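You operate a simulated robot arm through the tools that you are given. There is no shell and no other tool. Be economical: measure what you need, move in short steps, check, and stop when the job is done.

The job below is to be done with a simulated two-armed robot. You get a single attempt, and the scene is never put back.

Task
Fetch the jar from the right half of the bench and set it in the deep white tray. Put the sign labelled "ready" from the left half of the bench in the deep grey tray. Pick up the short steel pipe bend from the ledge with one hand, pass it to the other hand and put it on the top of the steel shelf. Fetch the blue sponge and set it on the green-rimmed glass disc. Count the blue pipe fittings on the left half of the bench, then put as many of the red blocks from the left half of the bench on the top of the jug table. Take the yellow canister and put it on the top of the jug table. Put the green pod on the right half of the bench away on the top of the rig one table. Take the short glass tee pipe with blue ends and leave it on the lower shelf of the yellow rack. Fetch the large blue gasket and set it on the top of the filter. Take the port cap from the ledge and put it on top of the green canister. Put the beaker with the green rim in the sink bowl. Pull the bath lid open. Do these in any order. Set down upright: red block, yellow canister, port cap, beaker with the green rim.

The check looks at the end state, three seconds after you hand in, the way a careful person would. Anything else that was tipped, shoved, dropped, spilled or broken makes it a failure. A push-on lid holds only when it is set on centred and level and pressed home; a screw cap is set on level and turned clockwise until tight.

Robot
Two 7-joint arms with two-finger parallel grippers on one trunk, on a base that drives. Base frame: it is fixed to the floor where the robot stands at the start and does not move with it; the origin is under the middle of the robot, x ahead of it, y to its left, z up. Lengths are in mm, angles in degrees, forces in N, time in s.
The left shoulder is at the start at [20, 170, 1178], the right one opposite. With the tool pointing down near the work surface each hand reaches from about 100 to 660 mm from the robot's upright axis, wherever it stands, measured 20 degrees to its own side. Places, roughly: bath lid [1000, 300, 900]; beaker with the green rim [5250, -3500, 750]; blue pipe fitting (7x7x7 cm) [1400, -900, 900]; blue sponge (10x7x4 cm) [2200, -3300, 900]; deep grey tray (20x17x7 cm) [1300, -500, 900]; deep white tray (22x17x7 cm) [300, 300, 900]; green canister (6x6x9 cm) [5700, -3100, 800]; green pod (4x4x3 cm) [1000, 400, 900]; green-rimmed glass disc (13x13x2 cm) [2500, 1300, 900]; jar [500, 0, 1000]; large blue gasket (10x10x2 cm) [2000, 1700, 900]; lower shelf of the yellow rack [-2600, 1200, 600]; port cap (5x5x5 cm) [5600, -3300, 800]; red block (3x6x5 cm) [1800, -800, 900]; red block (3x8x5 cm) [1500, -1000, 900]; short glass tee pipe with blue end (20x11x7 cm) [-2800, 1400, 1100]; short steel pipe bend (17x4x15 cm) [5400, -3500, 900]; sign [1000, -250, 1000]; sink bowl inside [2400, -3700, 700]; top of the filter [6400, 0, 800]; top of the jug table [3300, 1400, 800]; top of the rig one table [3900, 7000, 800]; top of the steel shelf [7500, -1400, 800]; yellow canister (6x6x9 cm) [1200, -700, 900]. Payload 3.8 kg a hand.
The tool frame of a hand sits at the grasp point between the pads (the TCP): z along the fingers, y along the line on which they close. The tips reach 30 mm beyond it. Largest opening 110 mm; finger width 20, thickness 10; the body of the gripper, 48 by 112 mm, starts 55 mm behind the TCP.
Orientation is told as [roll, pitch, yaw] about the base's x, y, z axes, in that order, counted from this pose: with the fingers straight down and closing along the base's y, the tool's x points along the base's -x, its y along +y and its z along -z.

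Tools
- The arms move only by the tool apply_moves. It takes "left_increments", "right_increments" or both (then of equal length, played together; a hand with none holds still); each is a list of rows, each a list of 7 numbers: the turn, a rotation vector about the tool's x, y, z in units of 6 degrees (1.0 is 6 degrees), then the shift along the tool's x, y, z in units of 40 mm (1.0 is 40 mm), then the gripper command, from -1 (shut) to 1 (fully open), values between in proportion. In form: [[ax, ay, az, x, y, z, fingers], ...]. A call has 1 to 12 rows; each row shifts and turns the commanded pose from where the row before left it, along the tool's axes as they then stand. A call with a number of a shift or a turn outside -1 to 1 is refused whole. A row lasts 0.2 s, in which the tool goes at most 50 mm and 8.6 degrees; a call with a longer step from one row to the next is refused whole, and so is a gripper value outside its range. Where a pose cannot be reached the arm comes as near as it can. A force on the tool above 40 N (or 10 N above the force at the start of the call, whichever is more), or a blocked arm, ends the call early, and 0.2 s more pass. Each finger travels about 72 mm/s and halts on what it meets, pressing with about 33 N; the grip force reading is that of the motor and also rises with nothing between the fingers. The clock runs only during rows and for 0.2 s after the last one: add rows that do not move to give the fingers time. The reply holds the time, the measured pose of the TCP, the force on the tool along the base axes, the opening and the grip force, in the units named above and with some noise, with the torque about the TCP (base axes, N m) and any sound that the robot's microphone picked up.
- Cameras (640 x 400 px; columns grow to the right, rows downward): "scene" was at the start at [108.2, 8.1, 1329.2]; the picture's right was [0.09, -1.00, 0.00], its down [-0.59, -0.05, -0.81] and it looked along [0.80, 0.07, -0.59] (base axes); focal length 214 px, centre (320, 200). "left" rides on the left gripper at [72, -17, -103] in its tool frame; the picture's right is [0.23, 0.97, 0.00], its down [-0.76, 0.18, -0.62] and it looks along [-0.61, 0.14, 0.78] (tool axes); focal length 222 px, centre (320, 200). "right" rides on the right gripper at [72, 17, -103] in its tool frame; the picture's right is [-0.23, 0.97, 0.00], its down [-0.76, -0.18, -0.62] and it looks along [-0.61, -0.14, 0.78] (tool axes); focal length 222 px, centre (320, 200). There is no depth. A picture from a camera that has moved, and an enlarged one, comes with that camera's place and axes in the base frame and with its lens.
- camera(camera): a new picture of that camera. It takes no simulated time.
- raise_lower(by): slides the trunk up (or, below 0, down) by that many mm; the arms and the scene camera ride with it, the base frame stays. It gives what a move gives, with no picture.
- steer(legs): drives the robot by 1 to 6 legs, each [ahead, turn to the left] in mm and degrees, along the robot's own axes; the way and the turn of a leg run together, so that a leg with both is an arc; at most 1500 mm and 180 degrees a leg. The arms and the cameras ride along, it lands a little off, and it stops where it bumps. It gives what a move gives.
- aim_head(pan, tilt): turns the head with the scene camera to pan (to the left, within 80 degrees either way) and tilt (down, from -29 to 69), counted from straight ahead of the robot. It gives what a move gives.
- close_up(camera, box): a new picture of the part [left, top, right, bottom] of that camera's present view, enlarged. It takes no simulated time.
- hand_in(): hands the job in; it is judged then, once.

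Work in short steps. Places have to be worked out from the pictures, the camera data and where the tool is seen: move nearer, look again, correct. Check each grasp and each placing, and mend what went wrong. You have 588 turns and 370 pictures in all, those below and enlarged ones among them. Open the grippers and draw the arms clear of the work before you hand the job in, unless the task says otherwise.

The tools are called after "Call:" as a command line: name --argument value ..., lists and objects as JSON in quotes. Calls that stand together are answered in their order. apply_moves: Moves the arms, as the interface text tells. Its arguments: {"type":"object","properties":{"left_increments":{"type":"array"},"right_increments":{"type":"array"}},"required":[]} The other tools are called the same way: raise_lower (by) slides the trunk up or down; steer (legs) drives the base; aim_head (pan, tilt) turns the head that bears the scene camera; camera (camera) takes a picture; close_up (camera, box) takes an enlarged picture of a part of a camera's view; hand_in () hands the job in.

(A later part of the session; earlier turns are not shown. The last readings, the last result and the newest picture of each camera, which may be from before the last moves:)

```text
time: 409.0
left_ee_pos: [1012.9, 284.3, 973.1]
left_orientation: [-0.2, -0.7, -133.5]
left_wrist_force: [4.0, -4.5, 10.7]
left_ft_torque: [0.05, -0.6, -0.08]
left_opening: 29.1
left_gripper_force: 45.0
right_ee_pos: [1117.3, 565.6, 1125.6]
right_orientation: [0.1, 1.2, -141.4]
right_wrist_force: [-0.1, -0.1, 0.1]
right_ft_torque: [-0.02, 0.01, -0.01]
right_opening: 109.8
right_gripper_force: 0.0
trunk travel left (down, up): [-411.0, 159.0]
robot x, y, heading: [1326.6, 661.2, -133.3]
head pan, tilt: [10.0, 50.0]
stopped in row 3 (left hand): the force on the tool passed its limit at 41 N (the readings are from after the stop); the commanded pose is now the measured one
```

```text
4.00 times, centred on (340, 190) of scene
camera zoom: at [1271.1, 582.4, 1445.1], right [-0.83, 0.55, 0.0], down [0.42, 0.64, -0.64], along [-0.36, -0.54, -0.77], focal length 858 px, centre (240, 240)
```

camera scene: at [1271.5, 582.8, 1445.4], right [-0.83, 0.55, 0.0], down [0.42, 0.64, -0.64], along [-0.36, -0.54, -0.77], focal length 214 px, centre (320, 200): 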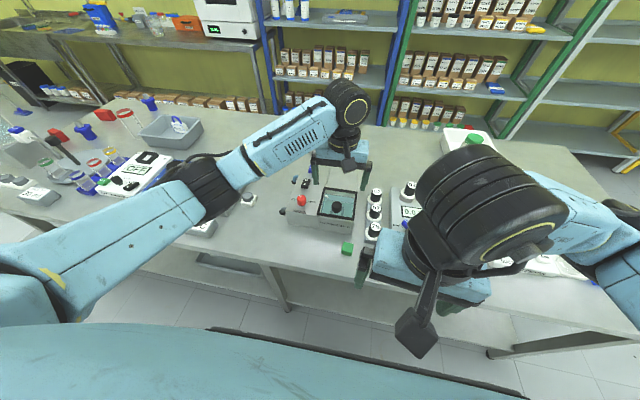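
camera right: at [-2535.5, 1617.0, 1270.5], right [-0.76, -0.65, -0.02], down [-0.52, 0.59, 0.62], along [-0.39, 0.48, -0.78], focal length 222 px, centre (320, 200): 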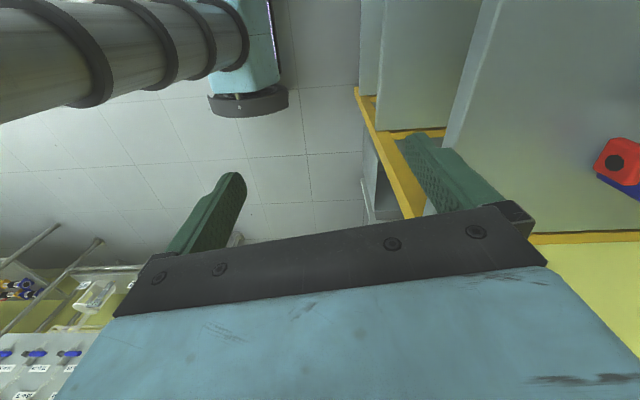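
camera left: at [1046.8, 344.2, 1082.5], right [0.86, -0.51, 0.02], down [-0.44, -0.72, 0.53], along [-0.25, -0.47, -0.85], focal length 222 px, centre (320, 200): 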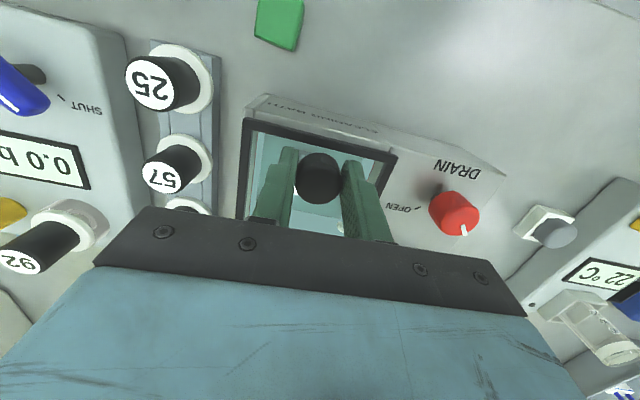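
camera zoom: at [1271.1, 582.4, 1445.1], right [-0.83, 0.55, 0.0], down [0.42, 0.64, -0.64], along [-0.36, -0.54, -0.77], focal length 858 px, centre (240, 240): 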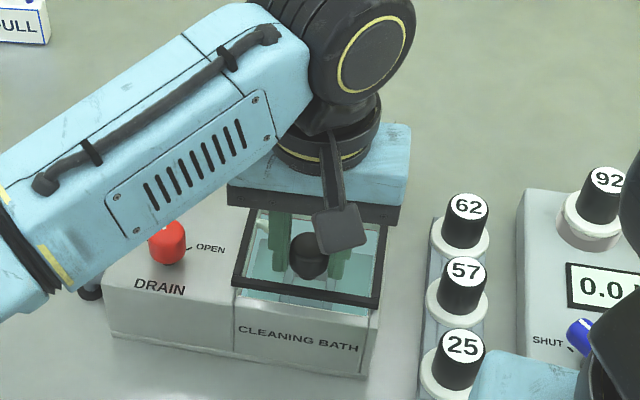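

The lid did move back about 10 mm. I ease the vertical load and keep pushing it back in small rows.

Call:
apply_moves --left_increments '[[0, 0, 0, 0, 0, -0.06, -1], [0, 0, 0, -0.2, 0, 0, -1], [0, 0, 0, -0.2, 0, 0, -1], [0, 0, 0, -0.2, 0, 0, -1], [0, 0, 0, 0, 0, 0, -1]]'

Call:
close_up --camera "scene" --box '[280, 140, 400, 240]'

```text
time: 410.2
left_ee_pos: [996.4, 267.9, 972.8]
left_orientation: [-0.3, -0.3, -133.6]
left_wrist_force: [3.1, -3.0, -8.7]
left_ft_torque: [-0.05, -0.13, 0.09]
left_opening: 29.0
left_gripper_force: 44.8
right_ee_pos: [1117.4, 565.6, 1126.5]
right_orientation: [0.1, 1.3, -141.5]
right_wrist_force: [0.1, -1.2, 0.2]
right_ft_torque: [0.01, 0.03, -0.02]
right_opening: 109.9
right_gripper_force: 0.0
trunk travel left (down, up): [-411.0, 159.0]
robot x, y, heading: [1329.3, 663.9, -133.6]
head pan, tilt: [10.0, 50.0]
```

```text
4.00 times, centred on (340, 190) of scene
camera zoom: at [1271.3, 581.9, 1445.2], right [-0.83, 0.55, 0.0], down [0.42, 0.64, -0.64], along [-0.36, -0.53, -0.77], focal length 858 px, centre (240, 240)
```

zoom: 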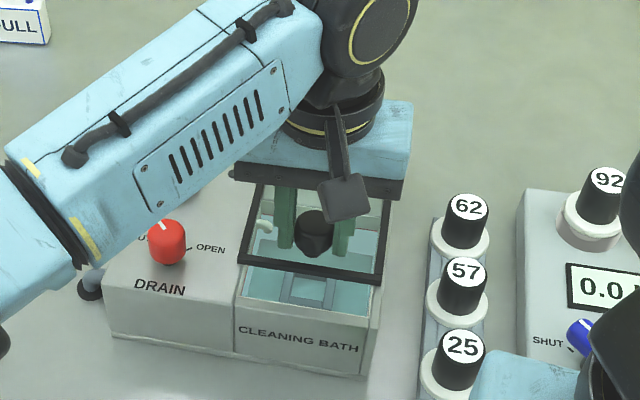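

The lid slides with little force. I go on until it stops.

Call:
apply_moves --left_increments '[[0, 0, 0, -0.4, 0, 0, -1], [0, 0, 0, -0.4, 0, 0, -1], [0, 0, 0, -0.4, 0, 0, -1], [0, 0, 0, -0.4, 0, 0, -1], [0, 0, 0, -0.4, 0, 0, -1], [0, 0, 0, 0, 0, 0, -1]]'

Call:
close_up --camera "scene" --box '[280, 120, 400, 240]'

```text
time: 411.6
left_ee_pos: [944.9, 216.3, 973.6]
left_orientation: [-0.5, 0.0, -133.8]
left_wrist_force: [-1.9, 16.6, -21.5]
left_ft_torque: [0.71, -0.09, -0.12]
left_opening: 28.9
left_gripper_force: 44.8
left hand out of reach, approached as far as the arm can: row 5
right_ee_pos: [1116.3, 567.8, 1125.1]
right_orientation: [0.2, 1.2, -141.6]
right_wrist_force: [-0.6, -0.4, -0.2]
right_ft_torque: [0.03, 0.01, -0.01]
right_opening: 110.0
right_gripper_force: 0.1
trunk travel left (down, up): [-411.0, 159.0]
robot x, y, heading: [1327.8, 664.9, -133.7]
head pan, tilt: [10.0, 50.0]
```

```text
3.33 times, centred on (340, 180) of scene
camera zoom: at [1269.7, 583.6, 1445.2], right [-0.83, 0.55, 0.0], down [0.43, 0.64, -0.64], along [-0.36, -0.54, -0.77], focal length 715 px, centre (253, 267)
```

zoom: 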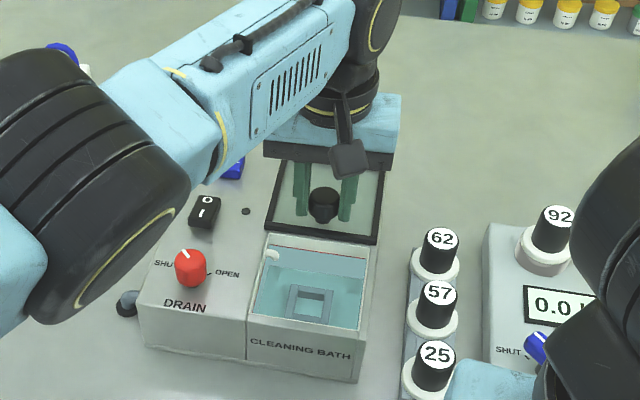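

The lid is back by its full length; I push 12 mm more with the base to find the stop.

Call:
steer --legs '[[12, 0]]'

Call:
close_up --camera "scene" --box '[280, 120, 400, 240]'

```text
time: 412.5
left_ee_pos: [940.2, 212.1, 973.8]
left_orientation: [-0.6, 0.7, -133.8]
left_wrist_force: [6.8, 5.5, 7.2]
left_ft_torque: [-0.09, 0.0, 0.01]
left_opening: 29.1
left_gripper_force: 45.0
right_ee_pos: [1109.9, 558.3, 1126.8]
right_orientation: [0.1, 1.2, -141.5]
right_wrist_force: [-0.4, 0.4, -0.5]
right_ft_torque: [0.02, 0.0, 0.0]
right_opening: 110.1
right_gripper_force: 0.0
trunk travel left (down, up): [-411.0, 159.0]
robot x, y, heading: [1318.5, 657.0, -133.8]
head pan, tilt: [10.0, 50.0]
stopped in leg 1: the force on the tool passed its limit at 49 N (the readings are from after the stop); the commanded pose is now the measured one
```

```text
3.33 times, centred on (340, 180) of scene
camera zoom: at [1264.7, 575.7, 1445.5], right [-0.83, 0.55, 0.0], down [0.42, 0.64, -0.64], along [-0.36, -0.54, -0.77], focal length 715 px, centre (253, 267)
```

zoom: 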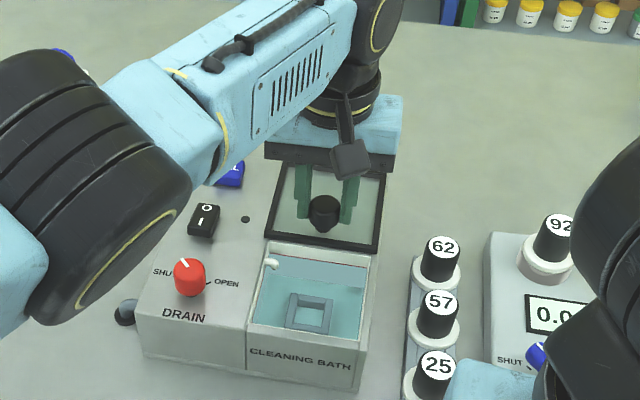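

The stop is reached: the lid is fully open. I release the knob and rise.

Call:
apply_moves --left_increments '[[0, 0, 0, 0, 0, 0, 0.2], [0, 0, 0, 0, 0, 0, 0.2], [0, 0, 0, 0, 0, -0.8, 0.2], [0, 0, 0, 0, 0, -0.9, 0.2], [0, 0, 0, 0, 0, -0.9, 0.2], [0, 0, 0, 0.8, 0.6, -0.5, 1], [0, 0, 0, 0.8, 0.6, -0.5, 1], [0, 0, 0, 0.8, 0.6, 0, 1], [0, 0, 0, 0.8, 0.6, 0, 1]]'

Call:
camera --camera "scene"

Call:
camera --camera "right"

```text
time: 414.5
left_ee_pos: [1100.3, 233.8, 1118.8]
left_orientation: [-0.7, 0.8, -133.8]
left_wrist_force: [0.3, -0.2, 0.2]
left_ft_torque: [0.02, 0.02, 0.02]
left_opening: 110.1
left_gripper_force: 0.0
right_ee_pos: [1109.7, 558.3, 1126.0]
right_orientation: [0.0, 1.2, -141.5]
right_wrist_force: [-0.1, -0.5, -0.5]
right_ft_torque: [0.0, 0.02, 0.02]
right_opening: 110.0
right_gripper_force: 0.1
trunk travel left (down, up): [-411.0, 159.0]
robot x, y, heading: [1321.9, 650.7, -133.3]
head pan, tilt: [10.0, 50.0]
```

```text
236 pictures are left
camera scene: at [1264.4, 574.1, 1445.4], right [-0.83, 0.55, 0.0], down [0.42, 0.64, -0.64], along [-0.36, -0.54, -0.77], focal length 214 px, centre (320, 200)
```

scene: 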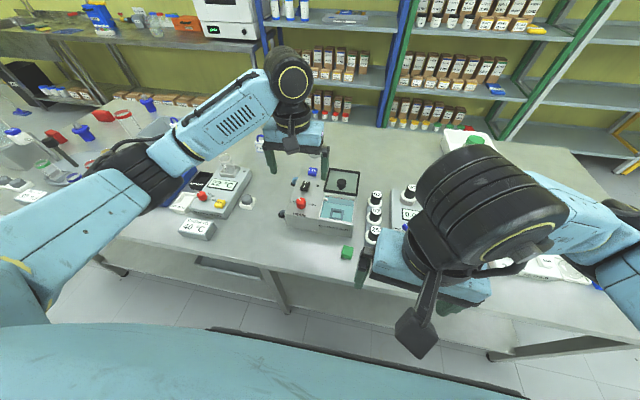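

```text
235 pictures are left
camera right: at [1174.7, 587.4, 1231.5], right [0.43, -0.9, 0.0], down [-0.72, -0.34, 0.61], along [-0.55, -0.26, -0.8], focal length 222 px, centre (320, 200)
```

right: 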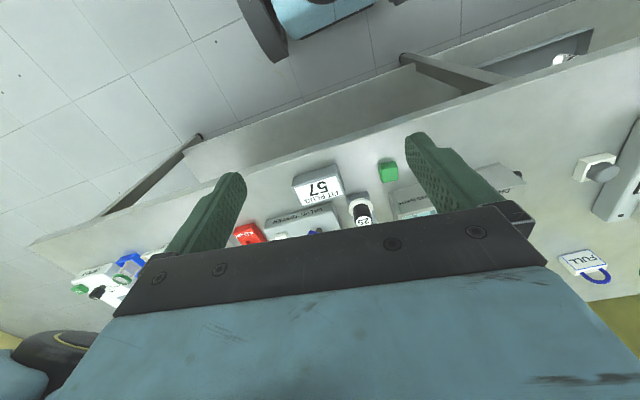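

The lid stays open. Now the pod at about (1039, 380) with the right hand: I move above it with an opening of 80 mm.

Call:
apply_moves --right_increments '[[0, 0, 0, -0.832, 0.476, 0, 0.45], [0, 0, 0, -0.832, 0.476, 0, 0.45], [0, 0, 0, -0.832, 0.476, 0, 0.45], [0, 0, 0, -0.832, 0.476, 0, 0.45], [0, 0, 0, -0.832, 0.476, 0, 0.45], [0, 0, 0, 0, 0, 0.9, 0.45], [0, 0, 0, 0, 0, 0.9, 0.45], [0, 0, 0, 0, 0, 0.9, 0.45], [0, 0, 0, 0, 0, 0.9, 0.45], [0, 0, 0, 0, 0, 0, 0.45]]'

Call:
camera --camera "right"

```text
time: 416.7
left_ee_pos: [1096.4, 234.3, 1116.8]
left_orientation: [-0.7, 0.7, -133.8]
left_wrist_force: [-0.8, -0.4, 0.2]
left_ft_torque: [-0.04, -0.04, -0.01]
left_opening: 109.8
left_gripper_force: 0.1
right_ee_pos: [1042.0, 381.5, 977.7]
right_orientation: [0.1, 1.4, -141.5]
right_wrist_force: [0.0, -0.6, 0.5]
right_ft_torque: [0.0, 0.0, 0.01]
right_opening: 79.8
right_gripper_force: 0.0
trunk travel left (down, up): [-411.0, 159.0]
robot x, y, heading: [1320.6, 649.2, -133.4]
head pan, tilt: [10.0, 50.0]
```

```text
234 pictures are left
camera right: at [1104.9, 411.9, 1083.1], right [0.43, -0.9, 0.0], down [-0.72, -0.34, 0.61], along [-0.55, -0.26, -0.8], focal length 222 px, centre (320, 200)
```

right: 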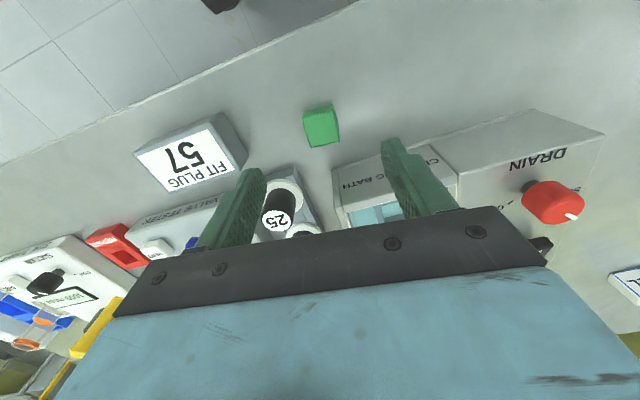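

Exactly above the pod. I lower to z≈885 and close.

Call:
apply_moves --right_increments '[[0, 0, 0, 0, 0, 0.8, 0.45], [0, 0, 0, 0, 0, 0.8, 0.45], [0, 0, 0, 0, 0, 0.7, 0.45], [0, 0, 0, 0, 0, 0, 0.45], [0, 0, 0, 0, 0, 0, -1], [0, 0, 0, 0, 0, 0, -1], [0, 0, 0, 0, 0, 0, -1], [0, 0, 0, 0, 0, 0, -1], [0, 0, 0, 0, 0, -0.6, -1], [0, 0, 0, 0, 0, -0.9, -1], [0, 0, 0, 0, 0, -0.9, -1], [0, 0, 0, 0, 0, -0.9, -1]]'

Call:
camera --camera "right"

```text
time: 419.3
left_ee_pos: [1097.0, 235.3, 1117.4]
left_orientation: [-0.6, 0.7, -133.8]
left_wrist_force: [-0.9, 0.1, 0.0]
left_ft_torque: [-0.01, 0.02, -0.01]
left_opening: 109.7
left_gripper_force: 0.0
right_ee_pos: [1041.1, 381.2, 1017.5]
right_orientation: [0.1, 1.3, -141.5]
right_wrist_force: [1.1, 0.4, 0.0]
right_ft_torque: [0.02, 0.04, -0.02]
right_opening: 32.7
right_gripper_force: 33.1
trunk travel left (down, up): [-411.0, 159.0]
robot x, y, heading: [1320.6, 649.4, -133.5]
head pan, tilt: [10.0, 50.0]
```

```text
233 pictures are left
camera right: at [1105.3, 411.4, 1123.7], right [0.43, -0.9, 0.0], down [-0.72, -0.34, 0.61], along [-0.55, -0.26, -0.8], focal length 222 px, centre (320, 200)
```

right: 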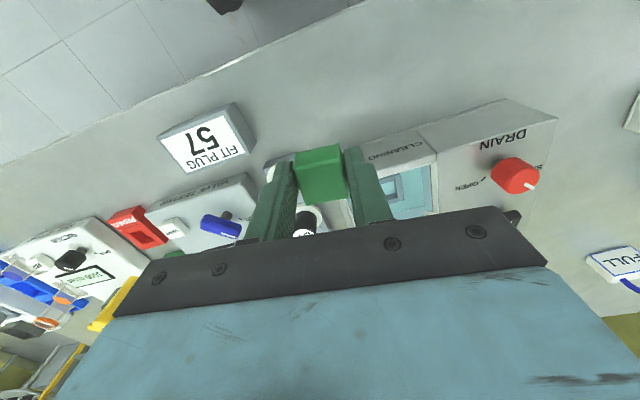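

The pod is held. For a second red block I choose the one near the bench's end (about (1839, -805)); I drive round to that end.

Call:
steer --legs '[[-320, 0], [0, 89], [925, 0], [925, 0], [0, -90]]'

Call:
steer --legs '[[980, 0], [0, -90]]'

Call:
aim_head --pan 0 --tilt 40

Call:
camera --camera "scene"

```text
time: 437.9
left_ee_pos: [2601.9, -833.0, 1117.4]
left_orientation: [-0.6, 0.8, -135.9]
left_wrist_force: [-0.4, 0.4, -0.1]
left_ft_torque: [-0.02, -0.01, 0.03]
left_opening: 110.0
left_gripper_force: 0.1
right_ee_pos: [2551.8, -682.9, 1019.0]
right_orientation: [0.0, 1.3, -143.7]
right_wrist_force: [-0.1, 0.0, -0.4]
right_ft_torque: [-0.01, -0.01, 0.01]
right_opening: 32.6
right_gripper_force: 33.0
trunk travel left (down, up): [-411.0, 159.0]
robot x, y, heading: [2841.5, -422.5, -135.9]
head pan, tilt: [10.0, 50.0]
```

```text
time: 446.8
left_ee_pos: [1726.7, -873.6, 1118.6]
left_orientation: [-0.6, 0.7, 134.8]
left_wrist_force: [0.6, 0.5, -0.2]
left_ft_torque: [0.02, -0.01, 0.02]
left_opening: 110.1
left_gripper_force: 0.1
right_ee_pos: [1876.8, -820.7, 1018.7]
right_orientation: [0.1, 1.3, 127.2]
right_wrist_force: [0.2, 0.4, 0.1]
right_ft_torque: [0.05, 0.01, -0.01]
right_opening: 32.4
right_gripper_force: 33.1
trunk travel left (down, up): [-411.0, 159.0]
robot x, y, heading: [2140.2, -1105.9, 135.1]
head pan, tilt: [10.0, 50.0]
```

```text
time: 447.5
left_ee_pos: [1727.6, -873.3, 1117.9]
left_orientation: [-0.5, 0.6, 134.9]
left_wrist_force: [-0.9, -0.3, 0.0]
left_ft_torque: [0.02, -0.01, 0.04]
left_opening: 109.9
left_gripper_force: 0.0
right_ee_pos: [1875.0, -820.4, 1017.2]
right_orientation: [0.1, 1.3, 127.2]
right_wrist_force: [-0.5, 0.0, 0.2]
right_ft_torque: [0.03, -0.01, 0.04]
right_opening: 32.6
right_gripper_force: 32.4
trunk travel left (down, up): [-411.0, 159.0]
robot x, y, heading: [2143.0, -1103.9, 134.9]
head pan, tilt: [0.0, 40.0]
```

```text
232 pictures are left
camera scene: at [2066.3, -1030.9, 1459.5], right [0.71, 0.71, 0.0], down [0.46, -0.45, -0.77], along [-0.54, 0.54, -0.64], focal length 214 px, centre (320, 200)
```

scene: 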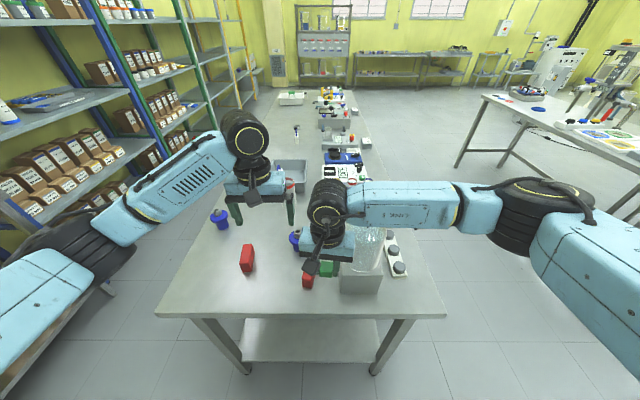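

The right forearm is above the tall bottle (cap z≈1136), so I raise the trunk first. Then the left hand goes over the nearer block at about (1614, -912).

Call:
raise_lower --by 120

Call:
camera --camera "left"

Call:
close_up --camera "scene" --box '[200, 190, 440, 350]'

```text
time: 449.0
left_ee_pos: [1727.5, -873.9, 1237.2]
left_orientation: [-0.6, 0.7, 134.9]
left_wrist_force: [0.9, -0.2, -1.0]
left_ft_torque: [-0.04, -0.01, 0.0]
left_opening: 110.1
left_gripper_force: 0.0
right_ee_pos: [1875.6, -821.0, 1137.5]
right_orientation: [0.1, 1.3, 127.2]
right_wrist_force: [0.8, -0.1, -0.9]
right_ft_torque: [0.0, 0.0, 0.03]
right_opening: 32.5
right_gripper_force: 33.2
trunk travel left (down, up): [-531.0, 39.0]
robot x, y, heading: [2141.0, -1109.3, 135.0]
head pan, tilt: [0.0, 40.0]
```

```text
231 pictures are left
camera left: at [1788.4, -912.3, 1342.3], right [-0.53, -0.85, -0.01], down [-0.67, 0.42, 0.61], along [-0.52, 0.33, -0.79], focal length 222 px, centre (320, 200)
```

left: 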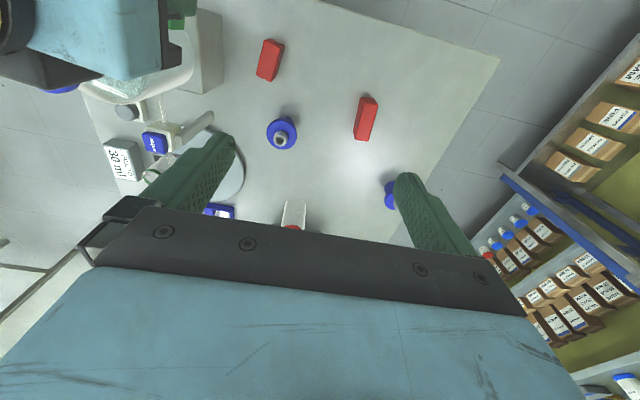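

```text
2.50 times, centred on (320, 270) of scene
camera zoom: at [2066.3, -1030.8, 1579.4], right [0.71, 0.71, 0.0], down [0.45, -0.45, -0.77], along [-0.54, 0.54, -0.64], focal length 536 px, centre (320, 25)
```

zoom: 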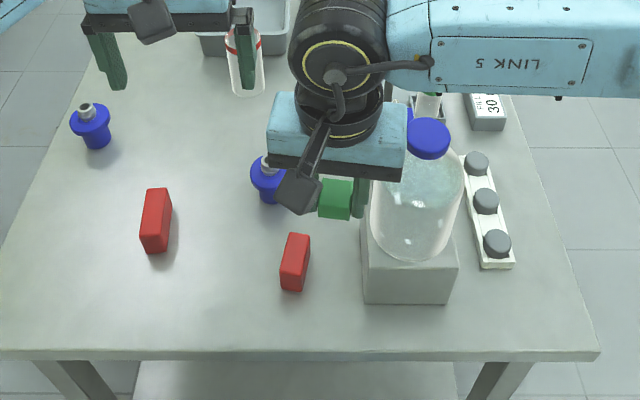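

The bottle is intact; two blue fittings are confirmed. I move the left hand over the block and look closer.

Call:
apply_moves --left_increments '[[0, 0, 0, -0.4, 0.86, 0, 1], [0, 0, 0, -0.4, 0.86, 0, 1], [0, 0, 0, -0.4, 0.86, 0, 1], [0, 0, 0, 0, 0, 0.81, 1], [0, 0, 0, 0, 0, 0.81, 1], [0, 0, 0, 0, 0, 0.81, 1], [0, 0, 0, 0, 0, 0.81, 1], [0, 0, 0, 0, 0, 0.81, 1], [0, 0, 0, 0, 0, 0.81, 1], [0, 0, 0, 0, 0, 0.81, 1], [0, 0, 0, 0, 0, 0, 1]]'

Call:
camera --camera "left"

```text
time: 451.4
left_ee_pos: [1625.6, -913.0, 1008.7]
left_orientation: [-0.5, 0.7, 134.9]
left_wrist_force: [-0.4, 0.3, -0.3]
left_ft_torque: [-0.01, 0.01, -0.04]
left_opening: 110.2
left_gripper_force: 0.0
right_ee_pos: [1875.5, -820.9, 1138.7]
right_orientation: [0.2, 1.3, 127.2]
right_wrist_force: [0.6, -0.1, -0.1]
right_ft_torque: [-0.02, 0.02, -0.03]
right_opening: 32.7
right_gripper_force: 33.0
trunk travel left (down, up): [-531.0, 39.0]
robot x, y, heading: [2141.8, -1103.9, 135.1]
head pan, tilt: [0.0, 40.0]
```

```text
229 pictures are left
camera left: at [1686.3, -951.9, 1113.7], right [-0.53, -0.85, -0.01], down [-0.67, 0.42, 0.61], along [-0.52, 0.33, -0.79], focal length 222 px, centre (320, 200)
```

left: 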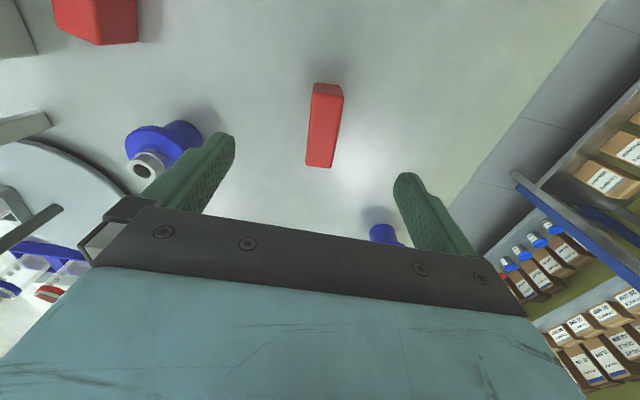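

The block's top centre is (1614, -910), axis 141°. I turn 6.6°, shift, lower to z≈888 and close.

Call:
apply_moves --left_increments '[[0, 0, -1, -0.26, 0.15, 0, 1], [0, 0, -0.1, 0, 0, 0.95, 1], [0, 0, 0, 0, 0, 0.95, 1], [0, 0, 0, 0, 0, 0.95, 1], [0, 0, 0, 0, 0, 0.15, 1], [0, 0, 0, 0, 0, 0, 1]]'

Call:
camera --camera "left"

```text
time: 452.8
left_ee_pos: [1613.2, -909.7, 888.7]
left_orientation: [-0.5, 0.7, 141.5]
left_wrist_force: [0.5, 0.0, 0.7]
left_ft_torque: [0.01, 0.0, -0.04]
left_opening: 109.9
left_gripper_force: 0.0
right_ee_pos: [1877.1, -820.7, 1138.4]
right_orientation: [0.1, 1.2, 127.1]
right_wrist_force: [0.5, 0.4, 0.3]
right_ft_torque: [-0.03, 0.0, -0.01]
right_opening: 32.6
right_gripper_force: 32.7
trunk travel left (down, up): [-531.0, 39.0]
robot x, y, heading: [2142.4, -1106.3, 135.1]
head pan, tilt: [0.0, 40.0]
```

```text
228 pictures are left
camera left: at [1679.8, -941.5, 993.9], right [-0.43, -0.9, -0.01], down [-0.72, 0.34, 0.61], along [-0.55, 0.27, -0.79], focal length 222 px, centre (320, 200)
```

left: 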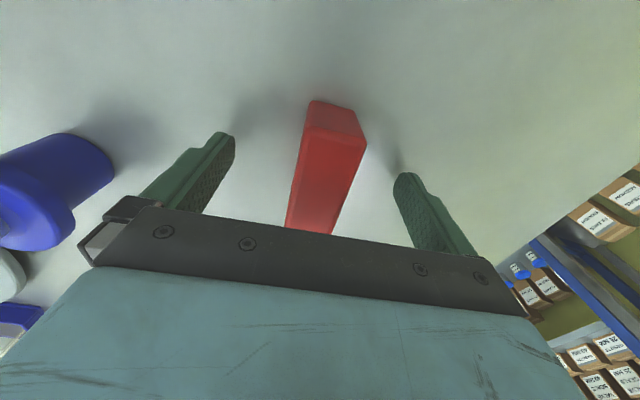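

Aligned. I close and lift.

Call:
apply_moves --left_increments '[[0, 0, 0, 0, 0, 0, -1], [0, 0, 0, 0, 0, 0, -1], [0, 0, 0, 0, 0, 0, -1], [0, 0, 0, 0, 0, 0, -1], [0, 0, 0, 0, 0, 0, -1], [0, 0, 0, 0, 0, -0.5, -1], [0, 0, 0, 0, 0, -0.9, -1], [0, 0, 0, 0, 0, -0.9, -1], [0, 0, 0, 0, 0, -0.9, -1], [0, 0, 0, 0, 0, -0.9, -1], [0, 0, 0, 0, 0, -0.9, -1], [0, 0, 0, 0, 0, -0.9, -1]]'

Call:
camera --camera "scene"

```text
time: 455.4
left_ee_pos: [1610.8, -909.7, 1123.8]
left_orientation: [-0.4, 1.1, 141.6]
left_wrist_force: [0.5, -1.3, -20.6]
left_ft_torque: [0.0, 0.0, 0.0]
left_opening: 29.8
left_gripper_force: 32.8
right_ee_pos: [1875.1, -821.6, 1138.5]
right_orientation: [0.1, 1.4, 127.2]
right_wrist_force: [0.5, -0.5, -0.6]
right_ft_torque: [0.0, -0.02, 0.02]
right_opening: 32.5
right_gripper_force: 32.9
trunk travel left (down, up): [-531.0, 39.0]
robot x, y, heading: [2140.2, -1103.6, 135.2]
head pan, tilt: [0.0, 40.0]
```

```text
227 pictures are left
camera scene: at [2064.9, -1030.2, 1579.4], right [0.71, 0.71, 0.0], down [0.46, -0.45, -0.77], along [-0.54, 0.54, -0.64], focal length 214 px, centre (320, 200)
```

scene: 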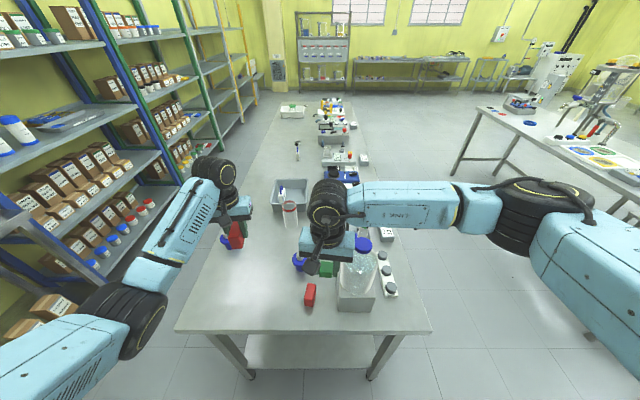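

Both hands are loaded (left: red block, right: pod). I back off from the bench and drive along the middle aisle toward the far left end.

Call:
steer --legs '[[-480, 0], [0, -90], [1015, 0], [0, 90], [1450, 0], [1450, 0]]'

Call:
steer --legs '[[650, 0], [0, -90], [1100, 0], [1100, 0]]'

Call:
aim_head --pan 20 --tilt 8

Call:
camera --camera "scene"

```text
time: 484.5
left_ee_pos: [628.0, 1535.6, 1123.5]
left_orientation: [-0.5, 0.8, 141.0]
left_wrist_force: [0.0, 0.1, -18.9]
left_ft_torque: [-0.03, 0.01, -0.01]
left_opening: 30.0
left_gripper_force: 33.0
right_ee_pos: [892.9, 1620.9, 1138.0]
right_orientation: [0.2, 1.4, 126.8]
right_wrist_force: [0.1, 0.0, -0.3]
right_ft_torque: [0.02, -0.03, -0.02]
right_opening: 32.5
right_gripper_force: 33.3
trunk travel left (down, up): [-531.0, 39.0]
robot x, y, heading: [1154.7, 1335.3, 134.6]
head pan, tilt: [0.0, 40.0]
```

```text
time: 502.4
left_ee_pos: [2463.5, 3880.9, 1123.8]
left_orientation: [-0.5, 1.0, 51.3]
left_wrist_force: [0.0, 0.9, -19.9]
left_ft_torque: [-0.07, 0.06, 0.02]
left_opening: 30.0
left_gripper_force: 32.9
right_ee_pos: [2552.1, 3618.0, 1136.4]
right_orientation: [0.1, 1.3, 36.9]
right_wrist_force: [0.0, -0.4, -0.2]
right_ft_torque: [0.0, 0.02, 0.0]
right_opening: 32.7
right_gripper_force: 32.4
trunk travel left (down, up): [-531.0, 39.0]
robot x, y, heading: [2262.8, 3351.7, 44.9]
head pan, tilt: [0.0, 40.0]
```

```text
time: 503.4
left_ee_pos: [2464.2, 3881.8, 1122.4]
left_orientation: [-0.5, 0.9, 51.3]
left_wrist_force: [0.1, -0.5, -19.7]
left_ft_torque: [-0.04, 0.03, 0.02]
left_opening: 29.8
left_gripper_force: 33.0
right_ee_pos: [2550.8, 3616.8, 1137.8]
right_orientation: [0.2, 1.4, 36.9]
right_wrist_force: [0.2, 0.4, -0.5]
right_ft_torque: [0.0, 0.0, 0.0]
right_opening: 32.6
right_gripper_force: 32.9
trunk travel left (down, up): [-531.0, 39.0]
robot x, y, heading: [2266.4, 3351.2, 44.8]
head pan, tilt: [20.0, 8.0]
```

```text
226 pictures are left
camera scene: at [2320.1, 3452.0, 1630.2], right [0.9, -0.43, 0.0], down [-0.06, -0.13, -0.99], along [0.42, 0.9, -0.14], focal length 214 px, centre (320, 200)
```

scene: 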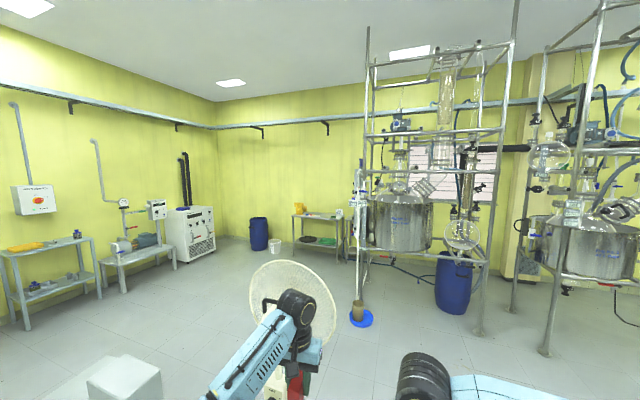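

The rig-one table is the small table at the far wall; a fan stands close ahead to the left. I pass it on the right, then turn toward the table.

Call:
steer --legs '[[0, -12], [1450, 0], [0, 71.5], [950, 0], [946, 0], [0, -59]]'

Call:
aim_head --pan 0 --tilt 25

Call:
camera --camera "scene"

```text
time: 526.2
left_ee_pos: [3195.8, 6516.5, 1124.0]
left_orientation: [-0.4, 1.0, 52.3]
left_wrist_force: [0.4, 0.2, -19.4]
left_ft_torque: [-0.07, 0.07, 0.0]
left_opening: 29.9
left_gripper_force: 32.8
right_ee_pos: [3288.7, 6252.4, 1136.4]
right_orientation: [0.1, 1.4, 38.1]
right_wrist_force: [-0.6, -0.1, -0.1]
right_ft_torque: [-0.02, 0.0, 0.03]
right_opening: 32.4
right_gripper_force: 32.9
trunk travel left (down, up): [-531.0, 39.0]
robot x, y, heading: [3006.1, 5984.2, 45.9]
head pan, tilt: [20.0, 8.0]
```

```text
time: 527.0
left_ee_pos: [3195.8, 6516.1, 1122.7]
left_orientation: [-0.5, 1.1, 52.3]
left_wrist_force: [-0.4, 0.0, -19.8]
left_ft_torque: [-0.06, 0.04, -0.01]
left_opening: 29.9
left_gripper_force: 32.7
right_ee_pos: [3288.7, 6253.2, 1136.9]
right_orientation: [0.1, 1.3, 38.0]
right_wrist_force: [-0.5, -0.3, -0.2]
right_ft_torque: [0.0, -0.01, 0.01]
right_opening: 32.2
right_gripper_force: 33.5
trunk travel left (down, up): [-531.0, 39.0]
robot x, y, heading: [3007.2, 5980.3, 46.1]
head pan, tilt: [0.0, 25.0]
```

```text
225 pictures are left
camera scene: at [3086.3, 6065.6, 1602.7], right [0.72, -0.7, 0.0], down [-0.29, -0.3, -0.91], along [0.63, 0.65, -0.42], focal length 214 px, centre (320, 200)
```

scene: 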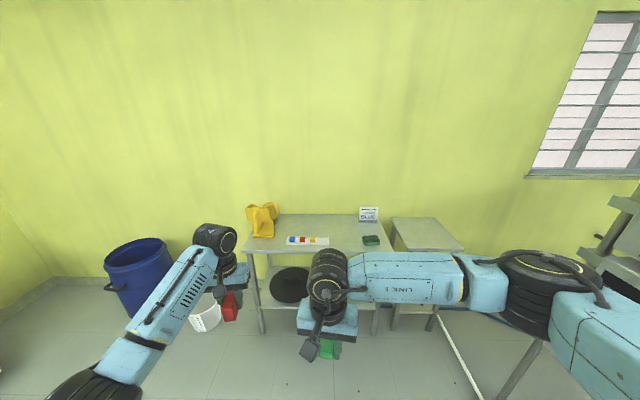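

Call:
close_up --camera "scene" --box '[230, 190, 400, 290]'

```text
3.76 times, centred on (315, 240) of scene
camera zoom: at [3086.3, 6065.6, 1602.7], right [0.72, -0.7, 0.0], down [-0.29, -0.3, -0.91], along [0.63, 0.65, -0.42], focal length 807 px, centre (339, 49)
```

zoom: 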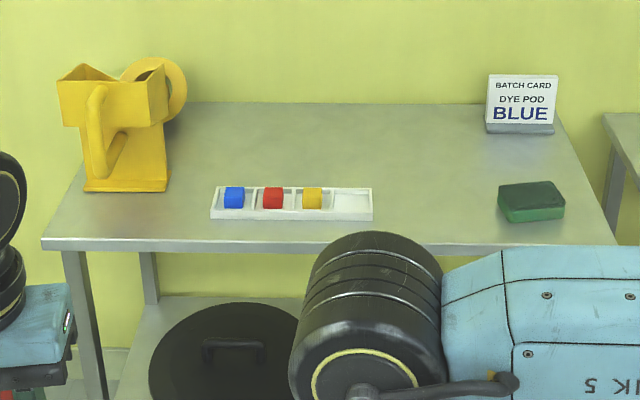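

The pod's place will be the free stretch of the rig-one table between the pod holder and the sponge. I drive up to the table.

Call:
steer --legs '[[0, -5], [600, 0], [0, 4]]'

Call:
aim_head --pan 0 --tilt 40

Call:
camera --camera "scene"

```text
time: 531.3
left_ee_pos: [3658.0, 6903.4, 1123.6]
left_orientation: [-0.5, 1.0, 51.2]
left_wrist_force: [-1.3, 0.5, -20.9]
left_ft_torque: [-0.05, 0.06, -0.03]
left_opening: 30.0
left_gripper_force: 33.2
right_ee_pos: [3745.8, 6638.3, 1137.3]
right_orientation: [0.2, 1.3, 36.8]
right_wrist_force: [0.4, 0.1, 0.0]
right_ft_torque: [0.02, -0.02, -0.01]
right_opening: 32.5
right_gripper_force: 33.2
trunk travel left (down, up): [-531.0, 39.0]
robot x, y, heading: [3454.4, 6372.9, 44.9]
head pan, tilt: [0.0, 25.0]
```

```text
time: 532.1
left_ee_pos: [3658.5, 6904.1, 1122.7]
left_orientation: [-0.4, 1.2, 51.1]
left_wrist_force: [0.4, -0.3, -19.3]
left_ft_torque: [-0.05, 0.03, 0.04]
left_opening: 29.9
left_gripper_force: 33.1
right_ee_pos: [3746.0, 6639.1, 1136.4]
right_orientation: [0.2, 1.4, 36.8]
right_wrist_force: [0.4, -0.2, 0.5]
right_ft_torque: [-0.01, 0.02, 0.0]
right_opening: 32.8
right_gripper_force: 33.4
trunk travel left (down, up): [-531.0, 39.0]
robot x, y, heading: [3457.9, 6373.4, 44.8]
head pan, tilt: [0.0, 40.0]
```

```text
223 pictures are left
camera scene: at [3535.2, 6450.3, 1579.4], right [0.7, -0.71, 0.0], down [-0.46, -0.45, -0.77], along [0.54, 0.54, -0.64], focal length 214 px, centre (320, 200)
```

scene: 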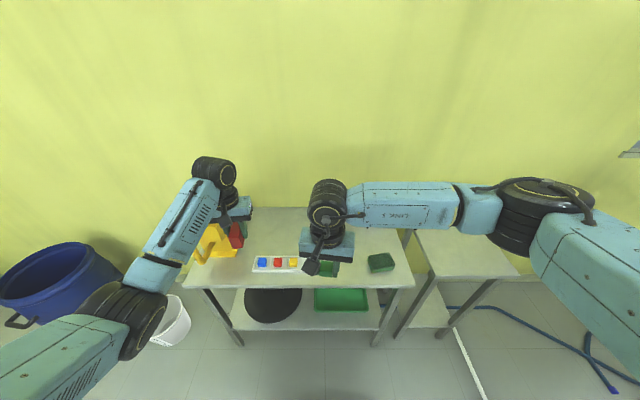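

Call:
steer --legs '[[130, 0]]'

Call:
camera --camera "right"

```text
time: 533.4
left_ee_pos: [3750.2, 6993.3, 1123.3]
left_orientation: [-0.5, 1.1, 51.1]
left_wrist_force: [0.6, 0.3, -20.1]
left_ft_torque: [-0.05, 0.06, -0.01]
left_opening: 29.7
left_gripper_force: 32.6
right_ee_pos: [3837.4, 6728.7, 1137.4]
right_orientation: [0.2, 1.3, 37.0]
right_wrist_force: [-0.4, -0.1, 0.0]
right_ft_torque: [-0.01, 0.01, 0.0]
right_opening: 32.6
right_gripper_force: 32.6
trunk travel left (down, up): [-531.0, 39.0]
robot x, y, heading: [3551.1, 6464.5, 45.0]
head pan, tilt: [0.0, 40.0]
```

```text
222 pictures are left
camera right: at [3770.2, 6700.2, 1243.1], right [-0.4, 0.92, 0.0], down [0.73, 0.32, 0.6], along [0.56, 0.24, -0.8], focal length 222 px, centre (320, 200)
```

right: 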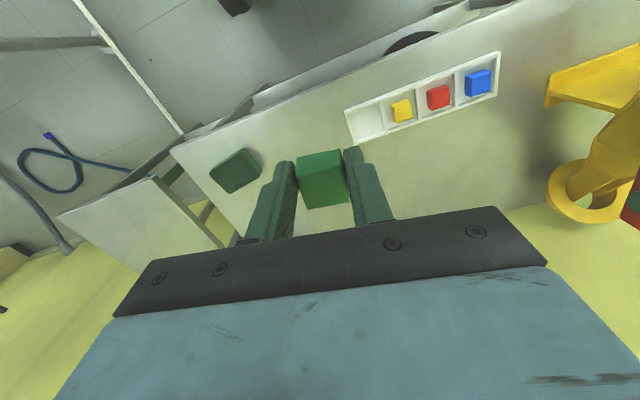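

I move the pod over the free spot at (3999, 6778) and lower the trunk 150 mm.

Call:
apply_moves --right_increments '[[0, 0, 0, -0.99, -0.365, 0, -1], [0, 0, 0, -0.99, -0.365, 0, -1], [0, 0, 0, -0.99, -0.365, 0, -1], [0, 0, 0, -0.99, -0.365, 0, -1], [0, 0, 0, 0, 0, 0, -1]]'

Call:
raise_lower --by -150

Call:
camera --camera "right"

Call:
camera --camera "scene"

```text
time: 534.6
left_ee_pos: [3749.6, 6994.6, 1122.9]
left_orientation: [-0.5, 1.1, 51.2]
left_wrist_force: [-0.5, 0.0, -19.3]
left_ft_torque: [-0.08, 0.09, 0.01]
left_opening: 29.9
left_gripper_force: 32.7
right_ee_pos: [4000.1, 6779.0, 1134.9]
right_orientation: [0.0, 1.4, 36.8]
right_wrist_force: [0.1, 0.7, -0.7]
right_ft_torque: [0.03, -0.01, 0.01]
right_opening: 32.6
right_gripper_force: 32.8
trunk travel left (down, up): [-531.0, 39.0]
robot x, y, heading: [3552.1, 6463.4, 44.7]
head pan, tilt: [0.0, 40.0]
```

```text
time: 536.3
left_ee_pos: [3751.1, 6994.1, 973.7]
left_orientation: [-0.5, 1.0, 51.3]
left_wrist_force: [-0.6, -1.0, -20.0]
left_ft_torque: [-0.06, 0.01, 0.04]
left_opening: 29.9
left_gripper_force: 33.0
right_ee_pos: [3999.0, 6778.0, 983.3]
right_orientation: [0.1, 1.3, 36.9]
right_wrist_force: [0.1, 0.3, -0.8]
right_ft_torque: [-0.01, 0.0, -0.02]
right_opening: 32.8
right_gripper_force: 33.3
trunk travel left (down, up): [-381.0, 189.0]
robot x, y, heading: [3551.5, 6460.6, 44.8]
head pan, tilt: [0.0, 40.0]
```

```text
221 pictures are left
camera right: at [3932.3, 6748.2, 1088.7], right [-0.4, 0.92, 0.0], down [0.73, 0.32, 0.6], along [0.55, 0.24, -0.8], focal length 222 px, centre (320, 200)
```

right: 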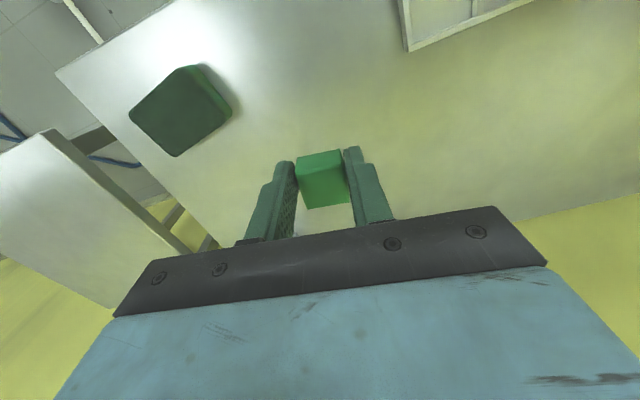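

```text
220 pictures are left
camera scene: at [3626.8, 6541.0, 1429.5], right [0.7, -0.71, 0.0], down [-0.46, -0.45, -0.77], along [0.54, 0.54, -0.64], focal length 214 px, centre (320, 200)
```

scene: 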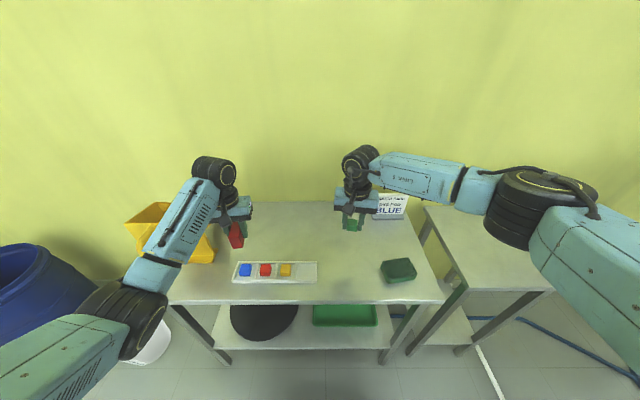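

Clear below. I lower the pod to the table.

Call:
apply_moves --right_increments '[[0, 0, 0, 0, 0, 0.9, -1], [0, 0, 0, 0, 0, 0.9, -1], [0, 0, 0, 0, 0, 0.9, -1], [0, 0, 0, 0, 0, 0.7, -1], [0, 0, 0, 0, 0, 0.08, -1], [0, 0, 0, 0, 0, 0, -1]]'

Call:
apply_moves --right_increments '[[0, 0, 0, 0, 0, 0.06, -1], [0, 0, 0, 0, 0, 0.06, -1], [0, 0, 0, 0, 0, 0.06, -1], [0, 0, 0, 0, 0, 0, -1]]'

```text
time: 537.7
left_ee_pos: [3750.0, 6995.0, 973.2]
left_orientation: [-0.3, 1.2, 51.3]
left_wrist_force: [-0.1, 0.0, -19.2]
left_ft_torque: [-0.03, 0.07, 0.0]
left_opening: 29.9
left_gripper_force: 33.2
right_ee_pos: [3996.9, 6776.4, 842.8]
right_orientation: [0.0, 1.4, 36.9]
right_wrist_force: [-0.7, 0.2, 0.3]
right_ft_torque: [0.02, 0.0, -0.01]
right_opening: 32.6
right_gripper_force: 32.4
trunk travel left (down, up): [-381.0, 189.0]
robot x, y, heading: [3553.0, 6462.4, 44.9]
head pan, tilt: [0.0, 40.0]
```

```text
time: 538.7
left_ee_pos: [3749.1, 6994.5, 973.1]
left_orientation: [-0.4, 1.1, 51.2]
left_wrist_force: [0.4, 0.1, -19.6]
left_ft_torque: [-0.04, 0.09, -0.01]
left_opening: 29.9
left_gripper_force: 33.2
right_ee_pos: [3996.5, 6775.1, 837.9]
right_orientation: [0.2, 1.4, 36.9]
right_wrist_force: [-1.2, 0.1, 0.6]
right_ft_torque: [-0.01, -0.03, 0.0]
right_opening: 32.4
right_gripper_force: 33.2
trunk travel left (down, up): [-381.0, 189.0]
robot x, y, heading: [3550.6, 6463.3, 44.8]
head pan, tilt: [0.0, 40.0]
```

Call:
apply_moves --right_increments '[[0, 0, 0, 0, 0, 0.06, -1], [0, 0, 0, 0, 0, 0.05, -1], [0, 0, 0, 0, 0, 0, -1]]'

```text
time: 539.5
left_ee_pos: [3748.1, 6993.1, 972.6]
left_orientation: [-0.5, 1.1, 51.2]
left_wrist_force: [1.3, 0.3, -19.8]
left_ft_torque: [-0.05, 0.04, 0.0]
left_opening: 29.9
left_gripper_force: 33.1
right_ee_pos: [3997.4, 6775.4, 835.2]
right_orientation: [0.2, 1.1, 37.0]
right_wrist_force: [0.6, -2.4, 28.0]
right_ft_torque: [-0.05, -0.15, -0.04]
right_opening: 32.9
right_gripper_force: 33.2
trunk travel left (down, up): [-381.0, 189.0]
robot x, y, heading: [3551.4, 6459.2, 44.7]
head pan, tilt: [0.0, 40.0]
```

Call:
apply_moves --right_increments '[[0, 0, 0, 0, 0, -0.04, -1], [0, 0, 0, 0, 0, 0, 0.2], [0, 0, 0, 0, 0, 0, 0.2], [0, 0, 0, 0, 0, 0, 0.2], [0, 0, 0, 0, 0, -0.7, 0.2], [0, 0, 0, 0, 0, -0.9, 0.2], [0, 0, 0, 0, 0, -0.9, 1], [0, 0, 0, 0, 0, -0.9, 1], [0, 0, 0, 0, 0, -0.9, 1]]'

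Call:
camera --camera "right"

```text
time: 541.5
left_ee_pos: [3749.3, 6993.5, 972.9]
left_orientation: [-0.4, 1.2, 51.2]
left_wrist_force: [-0.2, 0.6, -19.3]
left_ft_torque: [-0.05, 0.09, 0.0]
left_opening: 29.9
left_gripper_force: 33.0
right_ee_pos: [3998.6, 6778.1, 1007.1]
right_orientation: [0.0, 1.5, 36.9]
right_wrist_force: [0.8, 0.0, 0.2]
right_ft_torque: [-0.02, -0.04, -0.01]
right_opening: 109.9
right_gripper_force: 0.2
trunk travel left (down, up): [-381.0, 189.0]
robot x, y, heading: [3550.7, 6464.5, 44.7]
head pan, tilt: [0.0, 40.0]
```

```text
219 pictures are left
camera right: at [3931.7, 6748.6, 1112.6], right [-0.4, 0.92, 0.0], down [0.73, 0.32, 0.6], along [0.55, 0.24, -0.8], focal length 222 px, centre (320, 200)
```

right: 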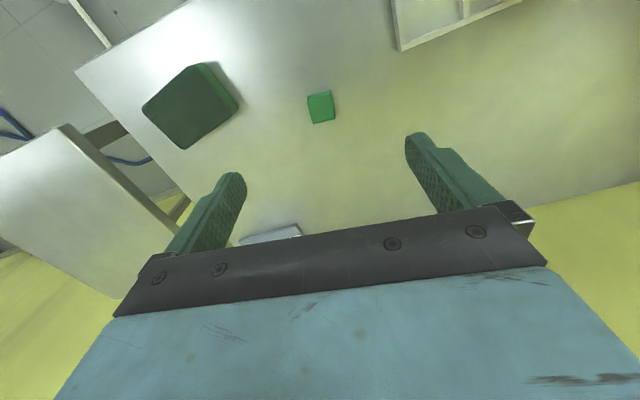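

The pod is on the table. Since the jug table's free corner is only well reached by the right hand, I set the block down here for a moment with the left hand, in front of the pod, and regrasp it with the right.

Call:
apply_moves --left_increments '[[0, 0, 0, 0, 0, 0, -1], [0, 0, 0, 0, 0, 0, -1], [0, 0, 0, 0, 0, 0, -1], [0, 0, 0, 0.304, -0.89, 0, -1], [0, 0, 0, 0.304, -0.89, 0, -1], [0, 0, 0, 0.304, -0.89, 0, -1], [0, 0, 0, 0.304, -0.89, 0, -1], [0, 0, 0, 0.304, -0.89, 0, -1], [0, 0, 0, 0.304, -0.89, 0, -1], [0, 0, 0, 0.304, -0.89, 0, -1], [0, 0, 0, 0.304, -0.89, 0, -1], [0, 0, 0, 0, 0, 0, -1]]' --right_increments '[[0, 0, 0, 0, -0.9, -0.6, 1], [0, 0, 0, 0, -0.9, -0.6, 1], [0, 0, 0, 0, -0.9, -0.6, 1], [0, 0, 0, 0, -0.9, 0, 1], [0, 0, 0, 0, -0.9, 0, 1], [0, 0, 0, 0, 0, 0, 1], [0, 0, 0, 0, 0, 0, 1], [0, 0, 0, 0, 0, 0, 1], [0, 0, 0, 0, 0, 0, 1], [0, 0, 0, 0, 0, 0, 1], [0, 0, 0, 0, 0, 0, 1], [0, 0, 0, 0, 0, 0, 1]]'

Call:
camera --camera "left"

```text
time: 544.1
left_ee_pos: [3910.5, 6740.8, 976.4]
left_orientation: [-0.5, 1.2, 51.3]
left_wrist_force: [-1.3, 1.2, -19.4]
left_ft_torque: [-0.05, 0.06, -0.01]
left_opening: 29.7
left_gripper_force: 33.3
right_ee_pos: [4108.6, 6635.9, 1076.9]
right_orientation: [0.0, 1.3, 36.8]
right_wrist_force: [-0.4, -0.4, -0.6]
right_ft_torque: [0.04, 0.0, 0.01]
right_opening: 110.0
right_gripper_force: 0.1
trunk travel left (down, up): [-381.0, 189.0]
robot x, y, heading: [3549.2, 6468.2, 44.9]
head pan, tilt: [0.0, 40.0]
```

```text
218 pictures are left
camera left: at [3879.6, 6677.2, 1081.7], right [-0.9, 0.43, 0.0], down [0.34, 0.72, 0.61], along [0.26, 0.55, -0.79], focal length 222 px, centre (320, 200)
```

left: 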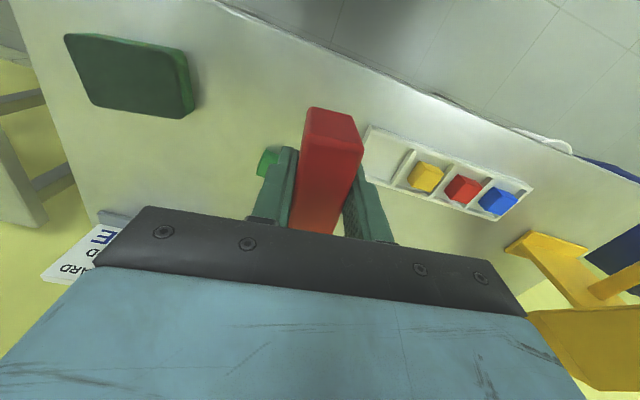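

The landing spot is clear. I lower the block.

Call:
apply_moves --left_increments '[[0, 0, 0, 0, 0, 0.9, -1], [0, 0, 0, 0, 0, 0.9, -1], [0, 0, 0, 0, 0, 0.9, -1], [0, 0, 0, 0, 0, 0.6, -1], [0, 0, 0, 0, 0, 0.06, -1], [0, 0, 0, 0, 0, 0, -1]]'

Call:
apply_moves --left_increments '[[0, 0, 0, 0, 0, 0.05, -1], [0, 0, 0, 0, 0, 0.05, -1], [0, 0, 0, 0, 0, 0, -1]]'

```text
time: 545.5
left_ee_pos: [3907.5, 6741.5, 841.6]
left_orientation: [0.0, 1.1, 51.4]
left_wrist_force: [-0.5, -0.1, -18.9]
left_ft_torque: [0.04, 0.01, 0.0]
left_opening: 29.8
left_gripper_force: 32.8
right_ee_pos: [4108.6, 6634.5, 1078.1]
right_orientation: [0.0, 1.4, 36.9]
right_wrist_force: [0.3, 0.7, 0.4]
right_ft_torque: [0.02, 0.0, -0.03]
right_opening: 109.9
right_gripper_force: 0.1
trunk travel left (down, up): [-381.0, 189.0]
robot x, y, heading: [3554.8, 6461.1, 45.1]
head pan, tilt: [0.0, 40.0]
```

```text
time: 546.3
left_ee_pos: [3906.1, 6743.9, 837.4]
left_orientation: [0.0, 0.7, 51.5]
left_wrist_force: [20.5, -17.6, 13.6]
left_ft_torque: [-0.51, -0.75, -0.13]
left_opening: 29.6
left_gripper_force: 33.0
right_ee_pos: [4107.9, 6631.3, 1079.4]
right_orientation: [0.1, 1.2, 36.9]
right_wrist_force: [-0.4, 1.1, -0.2]
right_ft_torque: [-0.04, 0.02, 0.01]
right_opening: 110.0
right_gripper_force: 0.0
trunk travel left (down, up): [-381.0, 189.0]
robot x, y, heading: [3553.4, 6464.5, 44.4]
head pan, tilt: [0.0, 40.0]
```

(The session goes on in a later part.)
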